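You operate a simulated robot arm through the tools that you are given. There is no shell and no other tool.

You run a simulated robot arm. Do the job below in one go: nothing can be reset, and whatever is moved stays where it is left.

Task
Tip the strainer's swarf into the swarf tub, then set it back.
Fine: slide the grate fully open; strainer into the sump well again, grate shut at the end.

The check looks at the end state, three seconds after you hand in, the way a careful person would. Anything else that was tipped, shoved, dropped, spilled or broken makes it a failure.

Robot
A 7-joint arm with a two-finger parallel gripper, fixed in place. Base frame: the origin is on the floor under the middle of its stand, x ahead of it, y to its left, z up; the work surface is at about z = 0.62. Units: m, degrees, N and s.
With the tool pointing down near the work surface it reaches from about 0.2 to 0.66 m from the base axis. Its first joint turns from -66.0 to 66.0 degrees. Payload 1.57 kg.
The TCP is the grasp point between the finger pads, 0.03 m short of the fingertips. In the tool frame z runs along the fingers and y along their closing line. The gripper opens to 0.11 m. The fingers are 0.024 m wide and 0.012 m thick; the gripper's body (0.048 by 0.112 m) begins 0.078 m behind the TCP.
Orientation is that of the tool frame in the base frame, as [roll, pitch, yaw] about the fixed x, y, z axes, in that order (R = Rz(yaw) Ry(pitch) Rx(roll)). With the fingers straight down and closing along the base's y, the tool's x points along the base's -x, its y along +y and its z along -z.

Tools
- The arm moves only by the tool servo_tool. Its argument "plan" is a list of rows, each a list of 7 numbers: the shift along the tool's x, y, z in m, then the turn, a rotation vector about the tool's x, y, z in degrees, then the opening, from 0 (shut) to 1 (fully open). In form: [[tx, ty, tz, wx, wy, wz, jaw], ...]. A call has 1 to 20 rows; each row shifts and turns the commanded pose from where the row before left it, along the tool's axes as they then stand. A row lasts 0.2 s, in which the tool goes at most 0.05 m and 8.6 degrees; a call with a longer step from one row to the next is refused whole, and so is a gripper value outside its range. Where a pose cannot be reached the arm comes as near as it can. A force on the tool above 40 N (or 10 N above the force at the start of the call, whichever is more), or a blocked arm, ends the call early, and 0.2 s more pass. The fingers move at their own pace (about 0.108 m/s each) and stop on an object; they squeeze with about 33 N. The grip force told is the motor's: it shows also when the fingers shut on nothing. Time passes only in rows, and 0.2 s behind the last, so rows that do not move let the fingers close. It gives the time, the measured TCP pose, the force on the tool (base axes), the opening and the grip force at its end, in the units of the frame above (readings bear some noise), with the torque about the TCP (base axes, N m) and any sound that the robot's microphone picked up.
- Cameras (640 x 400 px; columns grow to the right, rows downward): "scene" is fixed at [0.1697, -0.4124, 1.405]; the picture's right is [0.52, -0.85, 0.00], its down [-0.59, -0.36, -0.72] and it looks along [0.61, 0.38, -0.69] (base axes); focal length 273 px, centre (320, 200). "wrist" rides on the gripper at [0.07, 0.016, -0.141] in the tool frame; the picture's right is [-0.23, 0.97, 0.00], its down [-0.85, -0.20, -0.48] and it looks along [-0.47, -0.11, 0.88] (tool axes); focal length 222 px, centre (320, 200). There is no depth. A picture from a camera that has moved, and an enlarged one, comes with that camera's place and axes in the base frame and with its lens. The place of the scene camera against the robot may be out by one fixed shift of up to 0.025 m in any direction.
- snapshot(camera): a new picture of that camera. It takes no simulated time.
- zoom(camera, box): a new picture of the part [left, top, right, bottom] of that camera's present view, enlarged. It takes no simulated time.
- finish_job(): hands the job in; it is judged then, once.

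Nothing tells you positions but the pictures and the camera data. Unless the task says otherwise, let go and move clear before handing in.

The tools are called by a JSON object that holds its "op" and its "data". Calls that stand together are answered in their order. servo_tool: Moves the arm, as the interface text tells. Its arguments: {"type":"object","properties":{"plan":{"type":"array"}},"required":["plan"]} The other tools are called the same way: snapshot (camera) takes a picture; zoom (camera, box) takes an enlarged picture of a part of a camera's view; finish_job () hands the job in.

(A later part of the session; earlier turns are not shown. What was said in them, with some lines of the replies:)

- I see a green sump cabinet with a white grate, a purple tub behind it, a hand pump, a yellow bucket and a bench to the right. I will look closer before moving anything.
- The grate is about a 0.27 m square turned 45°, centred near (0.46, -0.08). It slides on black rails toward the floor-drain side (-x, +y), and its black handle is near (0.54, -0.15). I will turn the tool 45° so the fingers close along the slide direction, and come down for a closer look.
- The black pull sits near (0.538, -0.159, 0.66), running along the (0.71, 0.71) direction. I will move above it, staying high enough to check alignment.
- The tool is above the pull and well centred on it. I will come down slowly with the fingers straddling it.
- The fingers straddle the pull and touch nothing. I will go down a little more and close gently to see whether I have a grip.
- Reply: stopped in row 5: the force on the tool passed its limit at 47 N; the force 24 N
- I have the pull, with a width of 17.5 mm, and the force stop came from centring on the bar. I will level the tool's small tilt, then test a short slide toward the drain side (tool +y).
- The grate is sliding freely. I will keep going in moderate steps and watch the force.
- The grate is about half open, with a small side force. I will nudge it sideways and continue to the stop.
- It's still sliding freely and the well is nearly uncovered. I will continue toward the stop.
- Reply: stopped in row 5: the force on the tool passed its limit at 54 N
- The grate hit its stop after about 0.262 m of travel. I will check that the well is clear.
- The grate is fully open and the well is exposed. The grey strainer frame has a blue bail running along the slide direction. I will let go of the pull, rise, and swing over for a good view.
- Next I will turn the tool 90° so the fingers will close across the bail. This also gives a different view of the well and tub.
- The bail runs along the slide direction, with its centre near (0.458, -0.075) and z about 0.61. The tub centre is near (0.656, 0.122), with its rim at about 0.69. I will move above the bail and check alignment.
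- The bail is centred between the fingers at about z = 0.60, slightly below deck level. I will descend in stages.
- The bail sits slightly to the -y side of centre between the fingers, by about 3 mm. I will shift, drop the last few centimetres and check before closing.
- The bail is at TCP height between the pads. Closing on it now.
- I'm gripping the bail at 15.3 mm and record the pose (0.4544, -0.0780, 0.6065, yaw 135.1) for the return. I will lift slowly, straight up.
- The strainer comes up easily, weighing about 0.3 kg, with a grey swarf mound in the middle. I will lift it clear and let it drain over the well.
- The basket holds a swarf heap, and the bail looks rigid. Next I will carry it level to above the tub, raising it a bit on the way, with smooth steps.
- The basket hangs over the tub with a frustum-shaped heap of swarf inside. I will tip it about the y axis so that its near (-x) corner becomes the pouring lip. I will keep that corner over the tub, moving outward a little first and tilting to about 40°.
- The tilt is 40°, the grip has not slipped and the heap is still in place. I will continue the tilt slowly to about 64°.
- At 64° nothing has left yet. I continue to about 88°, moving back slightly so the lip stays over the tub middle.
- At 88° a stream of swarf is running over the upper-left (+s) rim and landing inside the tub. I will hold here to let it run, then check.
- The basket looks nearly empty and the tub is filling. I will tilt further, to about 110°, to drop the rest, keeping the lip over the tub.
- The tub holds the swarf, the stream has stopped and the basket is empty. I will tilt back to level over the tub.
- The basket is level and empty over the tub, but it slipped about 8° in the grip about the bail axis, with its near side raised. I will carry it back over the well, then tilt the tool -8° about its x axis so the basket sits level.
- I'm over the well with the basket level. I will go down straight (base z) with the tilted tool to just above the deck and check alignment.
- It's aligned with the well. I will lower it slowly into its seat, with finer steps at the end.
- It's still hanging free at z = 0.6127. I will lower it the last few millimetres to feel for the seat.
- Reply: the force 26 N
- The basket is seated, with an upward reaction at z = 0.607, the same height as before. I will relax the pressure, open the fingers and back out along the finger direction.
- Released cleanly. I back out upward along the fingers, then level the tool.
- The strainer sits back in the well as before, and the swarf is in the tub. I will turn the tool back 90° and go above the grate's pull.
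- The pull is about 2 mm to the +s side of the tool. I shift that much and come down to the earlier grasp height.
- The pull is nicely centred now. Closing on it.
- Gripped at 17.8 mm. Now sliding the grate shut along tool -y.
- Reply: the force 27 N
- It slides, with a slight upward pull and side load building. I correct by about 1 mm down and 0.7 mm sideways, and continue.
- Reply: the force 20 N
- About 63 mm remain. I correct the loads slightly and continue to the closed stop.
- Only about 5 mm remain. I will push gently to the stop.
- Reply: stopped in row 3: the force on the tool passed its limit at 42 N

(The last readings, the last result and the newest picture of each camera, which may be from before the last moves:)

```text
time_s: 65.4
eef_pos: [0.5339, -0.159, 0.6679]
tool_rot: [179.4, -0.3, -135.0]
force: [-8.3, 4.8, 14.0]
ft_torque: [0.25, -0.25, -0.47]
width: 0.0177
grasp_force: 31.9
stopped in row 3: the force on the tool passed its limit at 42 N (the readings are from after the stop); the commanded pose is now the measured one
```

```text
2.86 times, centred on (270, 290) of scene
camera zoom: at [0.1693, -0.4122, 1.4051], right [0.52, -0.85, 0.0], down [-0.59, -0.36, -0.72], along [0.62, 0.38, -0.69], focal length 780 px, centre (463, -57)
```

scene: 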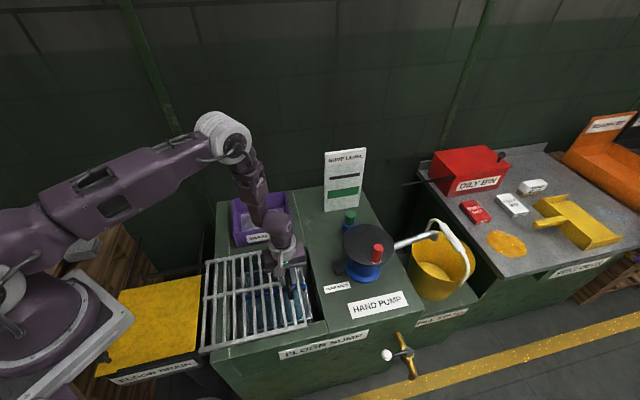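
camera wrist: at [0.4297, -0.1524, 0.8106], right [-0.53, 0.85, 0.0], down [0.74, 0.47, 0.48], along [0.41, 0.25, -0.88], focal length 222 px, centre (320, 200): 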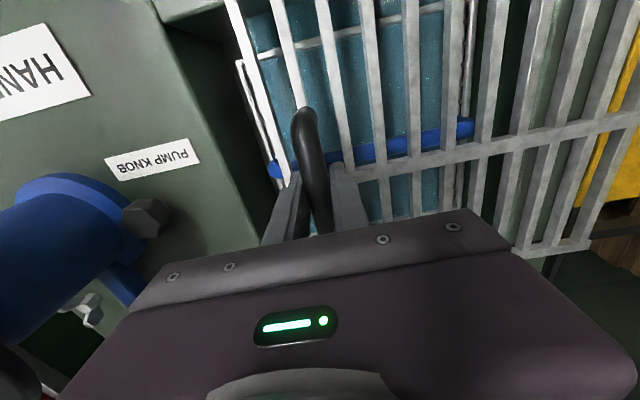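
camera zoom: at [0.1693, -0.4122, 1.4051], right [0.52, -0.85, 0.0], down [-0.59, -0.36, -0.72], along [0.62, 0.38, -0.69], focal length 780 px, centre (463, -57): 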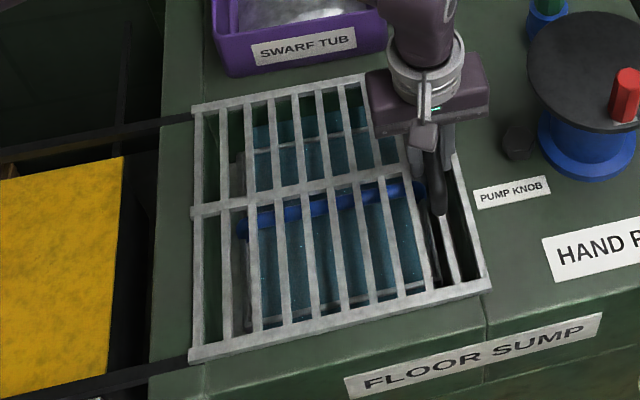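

The grate is against its closed stop, and its corners match the starting picture. I will let go and rise clear.

{"op": "servo_tool", "data": {"plan": [[0, 0, 0, 0, 0, 0, 0.0], [0, 0, 0, 0, 0, 0, 0.2], [0, 0, 0, 0, 0, 0, 0.4], [0, 0, 0, 0, 0, 0, 0.45], [0, 0, -0.015, 0, 0, 0, 0.45], [0, 0, -0.03, 0, 0, 0, 0.45], [0, 0, -0.04, 0, 0, 0, 0.45], [0, 0, -0.04, 0, 0, 0, 0.45], [0, 0, -0.04, 0, 0, 0, 0.45], [0, 0, -0.04, 0, 0, 0, 0.45], [0, 0, -0.04, 0, 0, 0, 0.45]]}}

{"op": "snapshot", "data": {"camera": "scene"}}

{"op": "zoom", "data": {"camera": "scene", "box": [200, 170, 400, 360]}}

{"op": "snapshot", "data": {"camera": "wrist"}}

```text
time_s: 67.8
eef_pos: [0.5361, -0.1596, 0.9149]
tool_rot: [179.5, -0.3, -134.8]
force: [0.4, 0.5, 0.1]
ft_torque: [0.0, -0.01, 0.01]
width: 0.0497
grasp_force: 0.0
```

```text
taken
```

scene: 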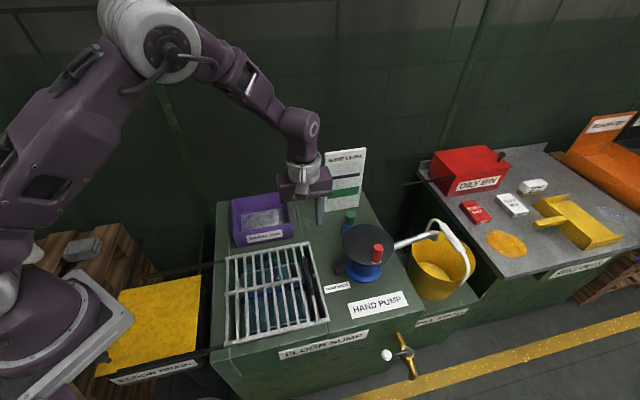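

```text
2.11 times, centred on (300, 265) of scene
camera zoom: at [0.1697, -0.4124, 1.405], right [0.52, -0.85, 0.0], down [-0.59, -0.36, -0.72], along [0.61, 0.38, -0.69], focal length 575 px, centre (362, 63)
```

zoom: 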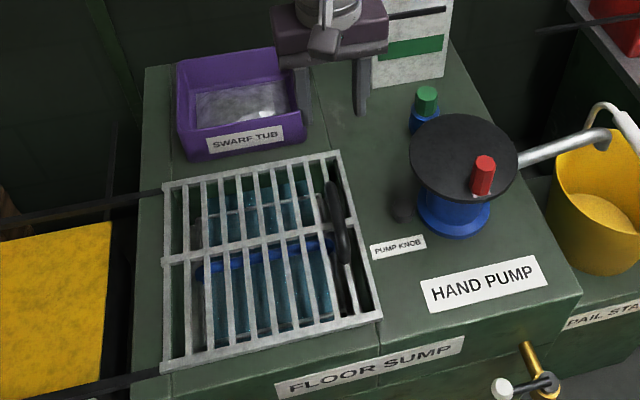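

```text
taken
camera wrist: at [0.4761, -0.1986, 1.0566], right [-0.53, 0.85, 0.01], down [0.75, 0.46, 0.47], along [0.4, 0.26, -0.88], focal length 222 px, centre (320, 200)
```

wrist: 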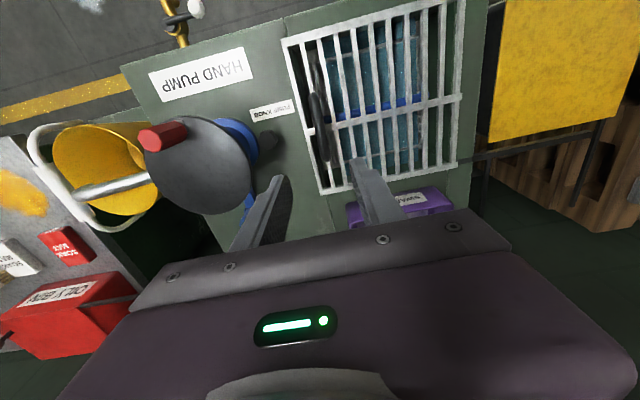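

The grate is shut as at the start, the strainer is in the well and the swarf is in the tub. I will make a last check for spills around the tub and deck.

{"op": "zoom", "data": {"camera": "scene", "box": [210, 170, 330, 260]}}

{"op": "zoom", "data": {"camera": "scene", "box": [210, 235, 340, 350]}}

```text
4.44 times, centred on (270, 215) of scene
camera zoom: at [0.1697, -0.4124, 1.405], right [0.52, -0.85, 0.0], down [-0.59, -0.36, -0.72], along [0.61, 0.38, -0.69], focal length 1213 px, centre (542, 133)
```

zoom: 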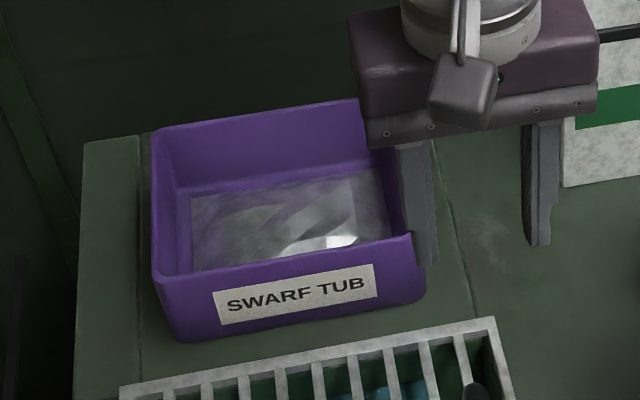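

```text
3.48 times, centred on (275, 292) of scene
camera zoom: at [0.1697, -0.4124, 1.405], right [0.52, -0.85, 0.0], down [-0.59, -0.36, -0.72], along [0.61, 0.38, -0.69], focal length 949 px, centre (476, -122)
```

zoom: 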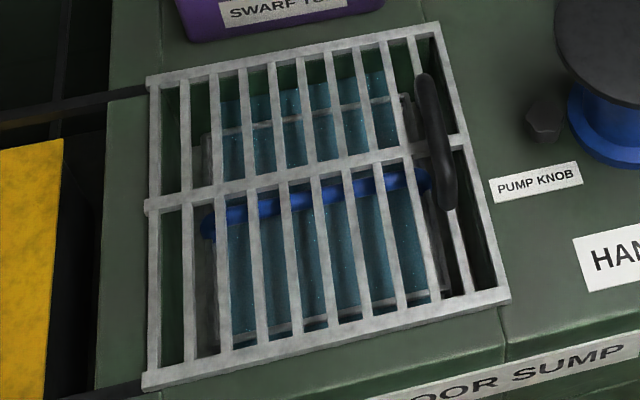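

The deck is clean, the swarf is all in the tub, the strainer is seated, the grate is shut and the arm is clear. Handing in.

{"op": "finish_job", "data": {}}

```text
The job is handed in.
```

The job is handed in. The strainer's swarf is in the swarf tub, the strainer is back in the sump well, and the grate is shut.

- **Grate:** it slid about 0.26 m to its open stop. At the end it was pushed back to its closed stop, where its corners match the starting picture.
- **Tipping:** the swarf ran into the tub at about 88° of tilt. I tilted on to about 112° and the strainer looked empty from both cameras.
- **Strainer:** it slipped about 8° in the grip during tipping. I levelled it before lowering, and it seated at the same height it was lifted from.
- **Surroundings:** I saw no swarf outside the tub and nothing else moved in the last pictures. The arm had let go and was well clear above the deck.
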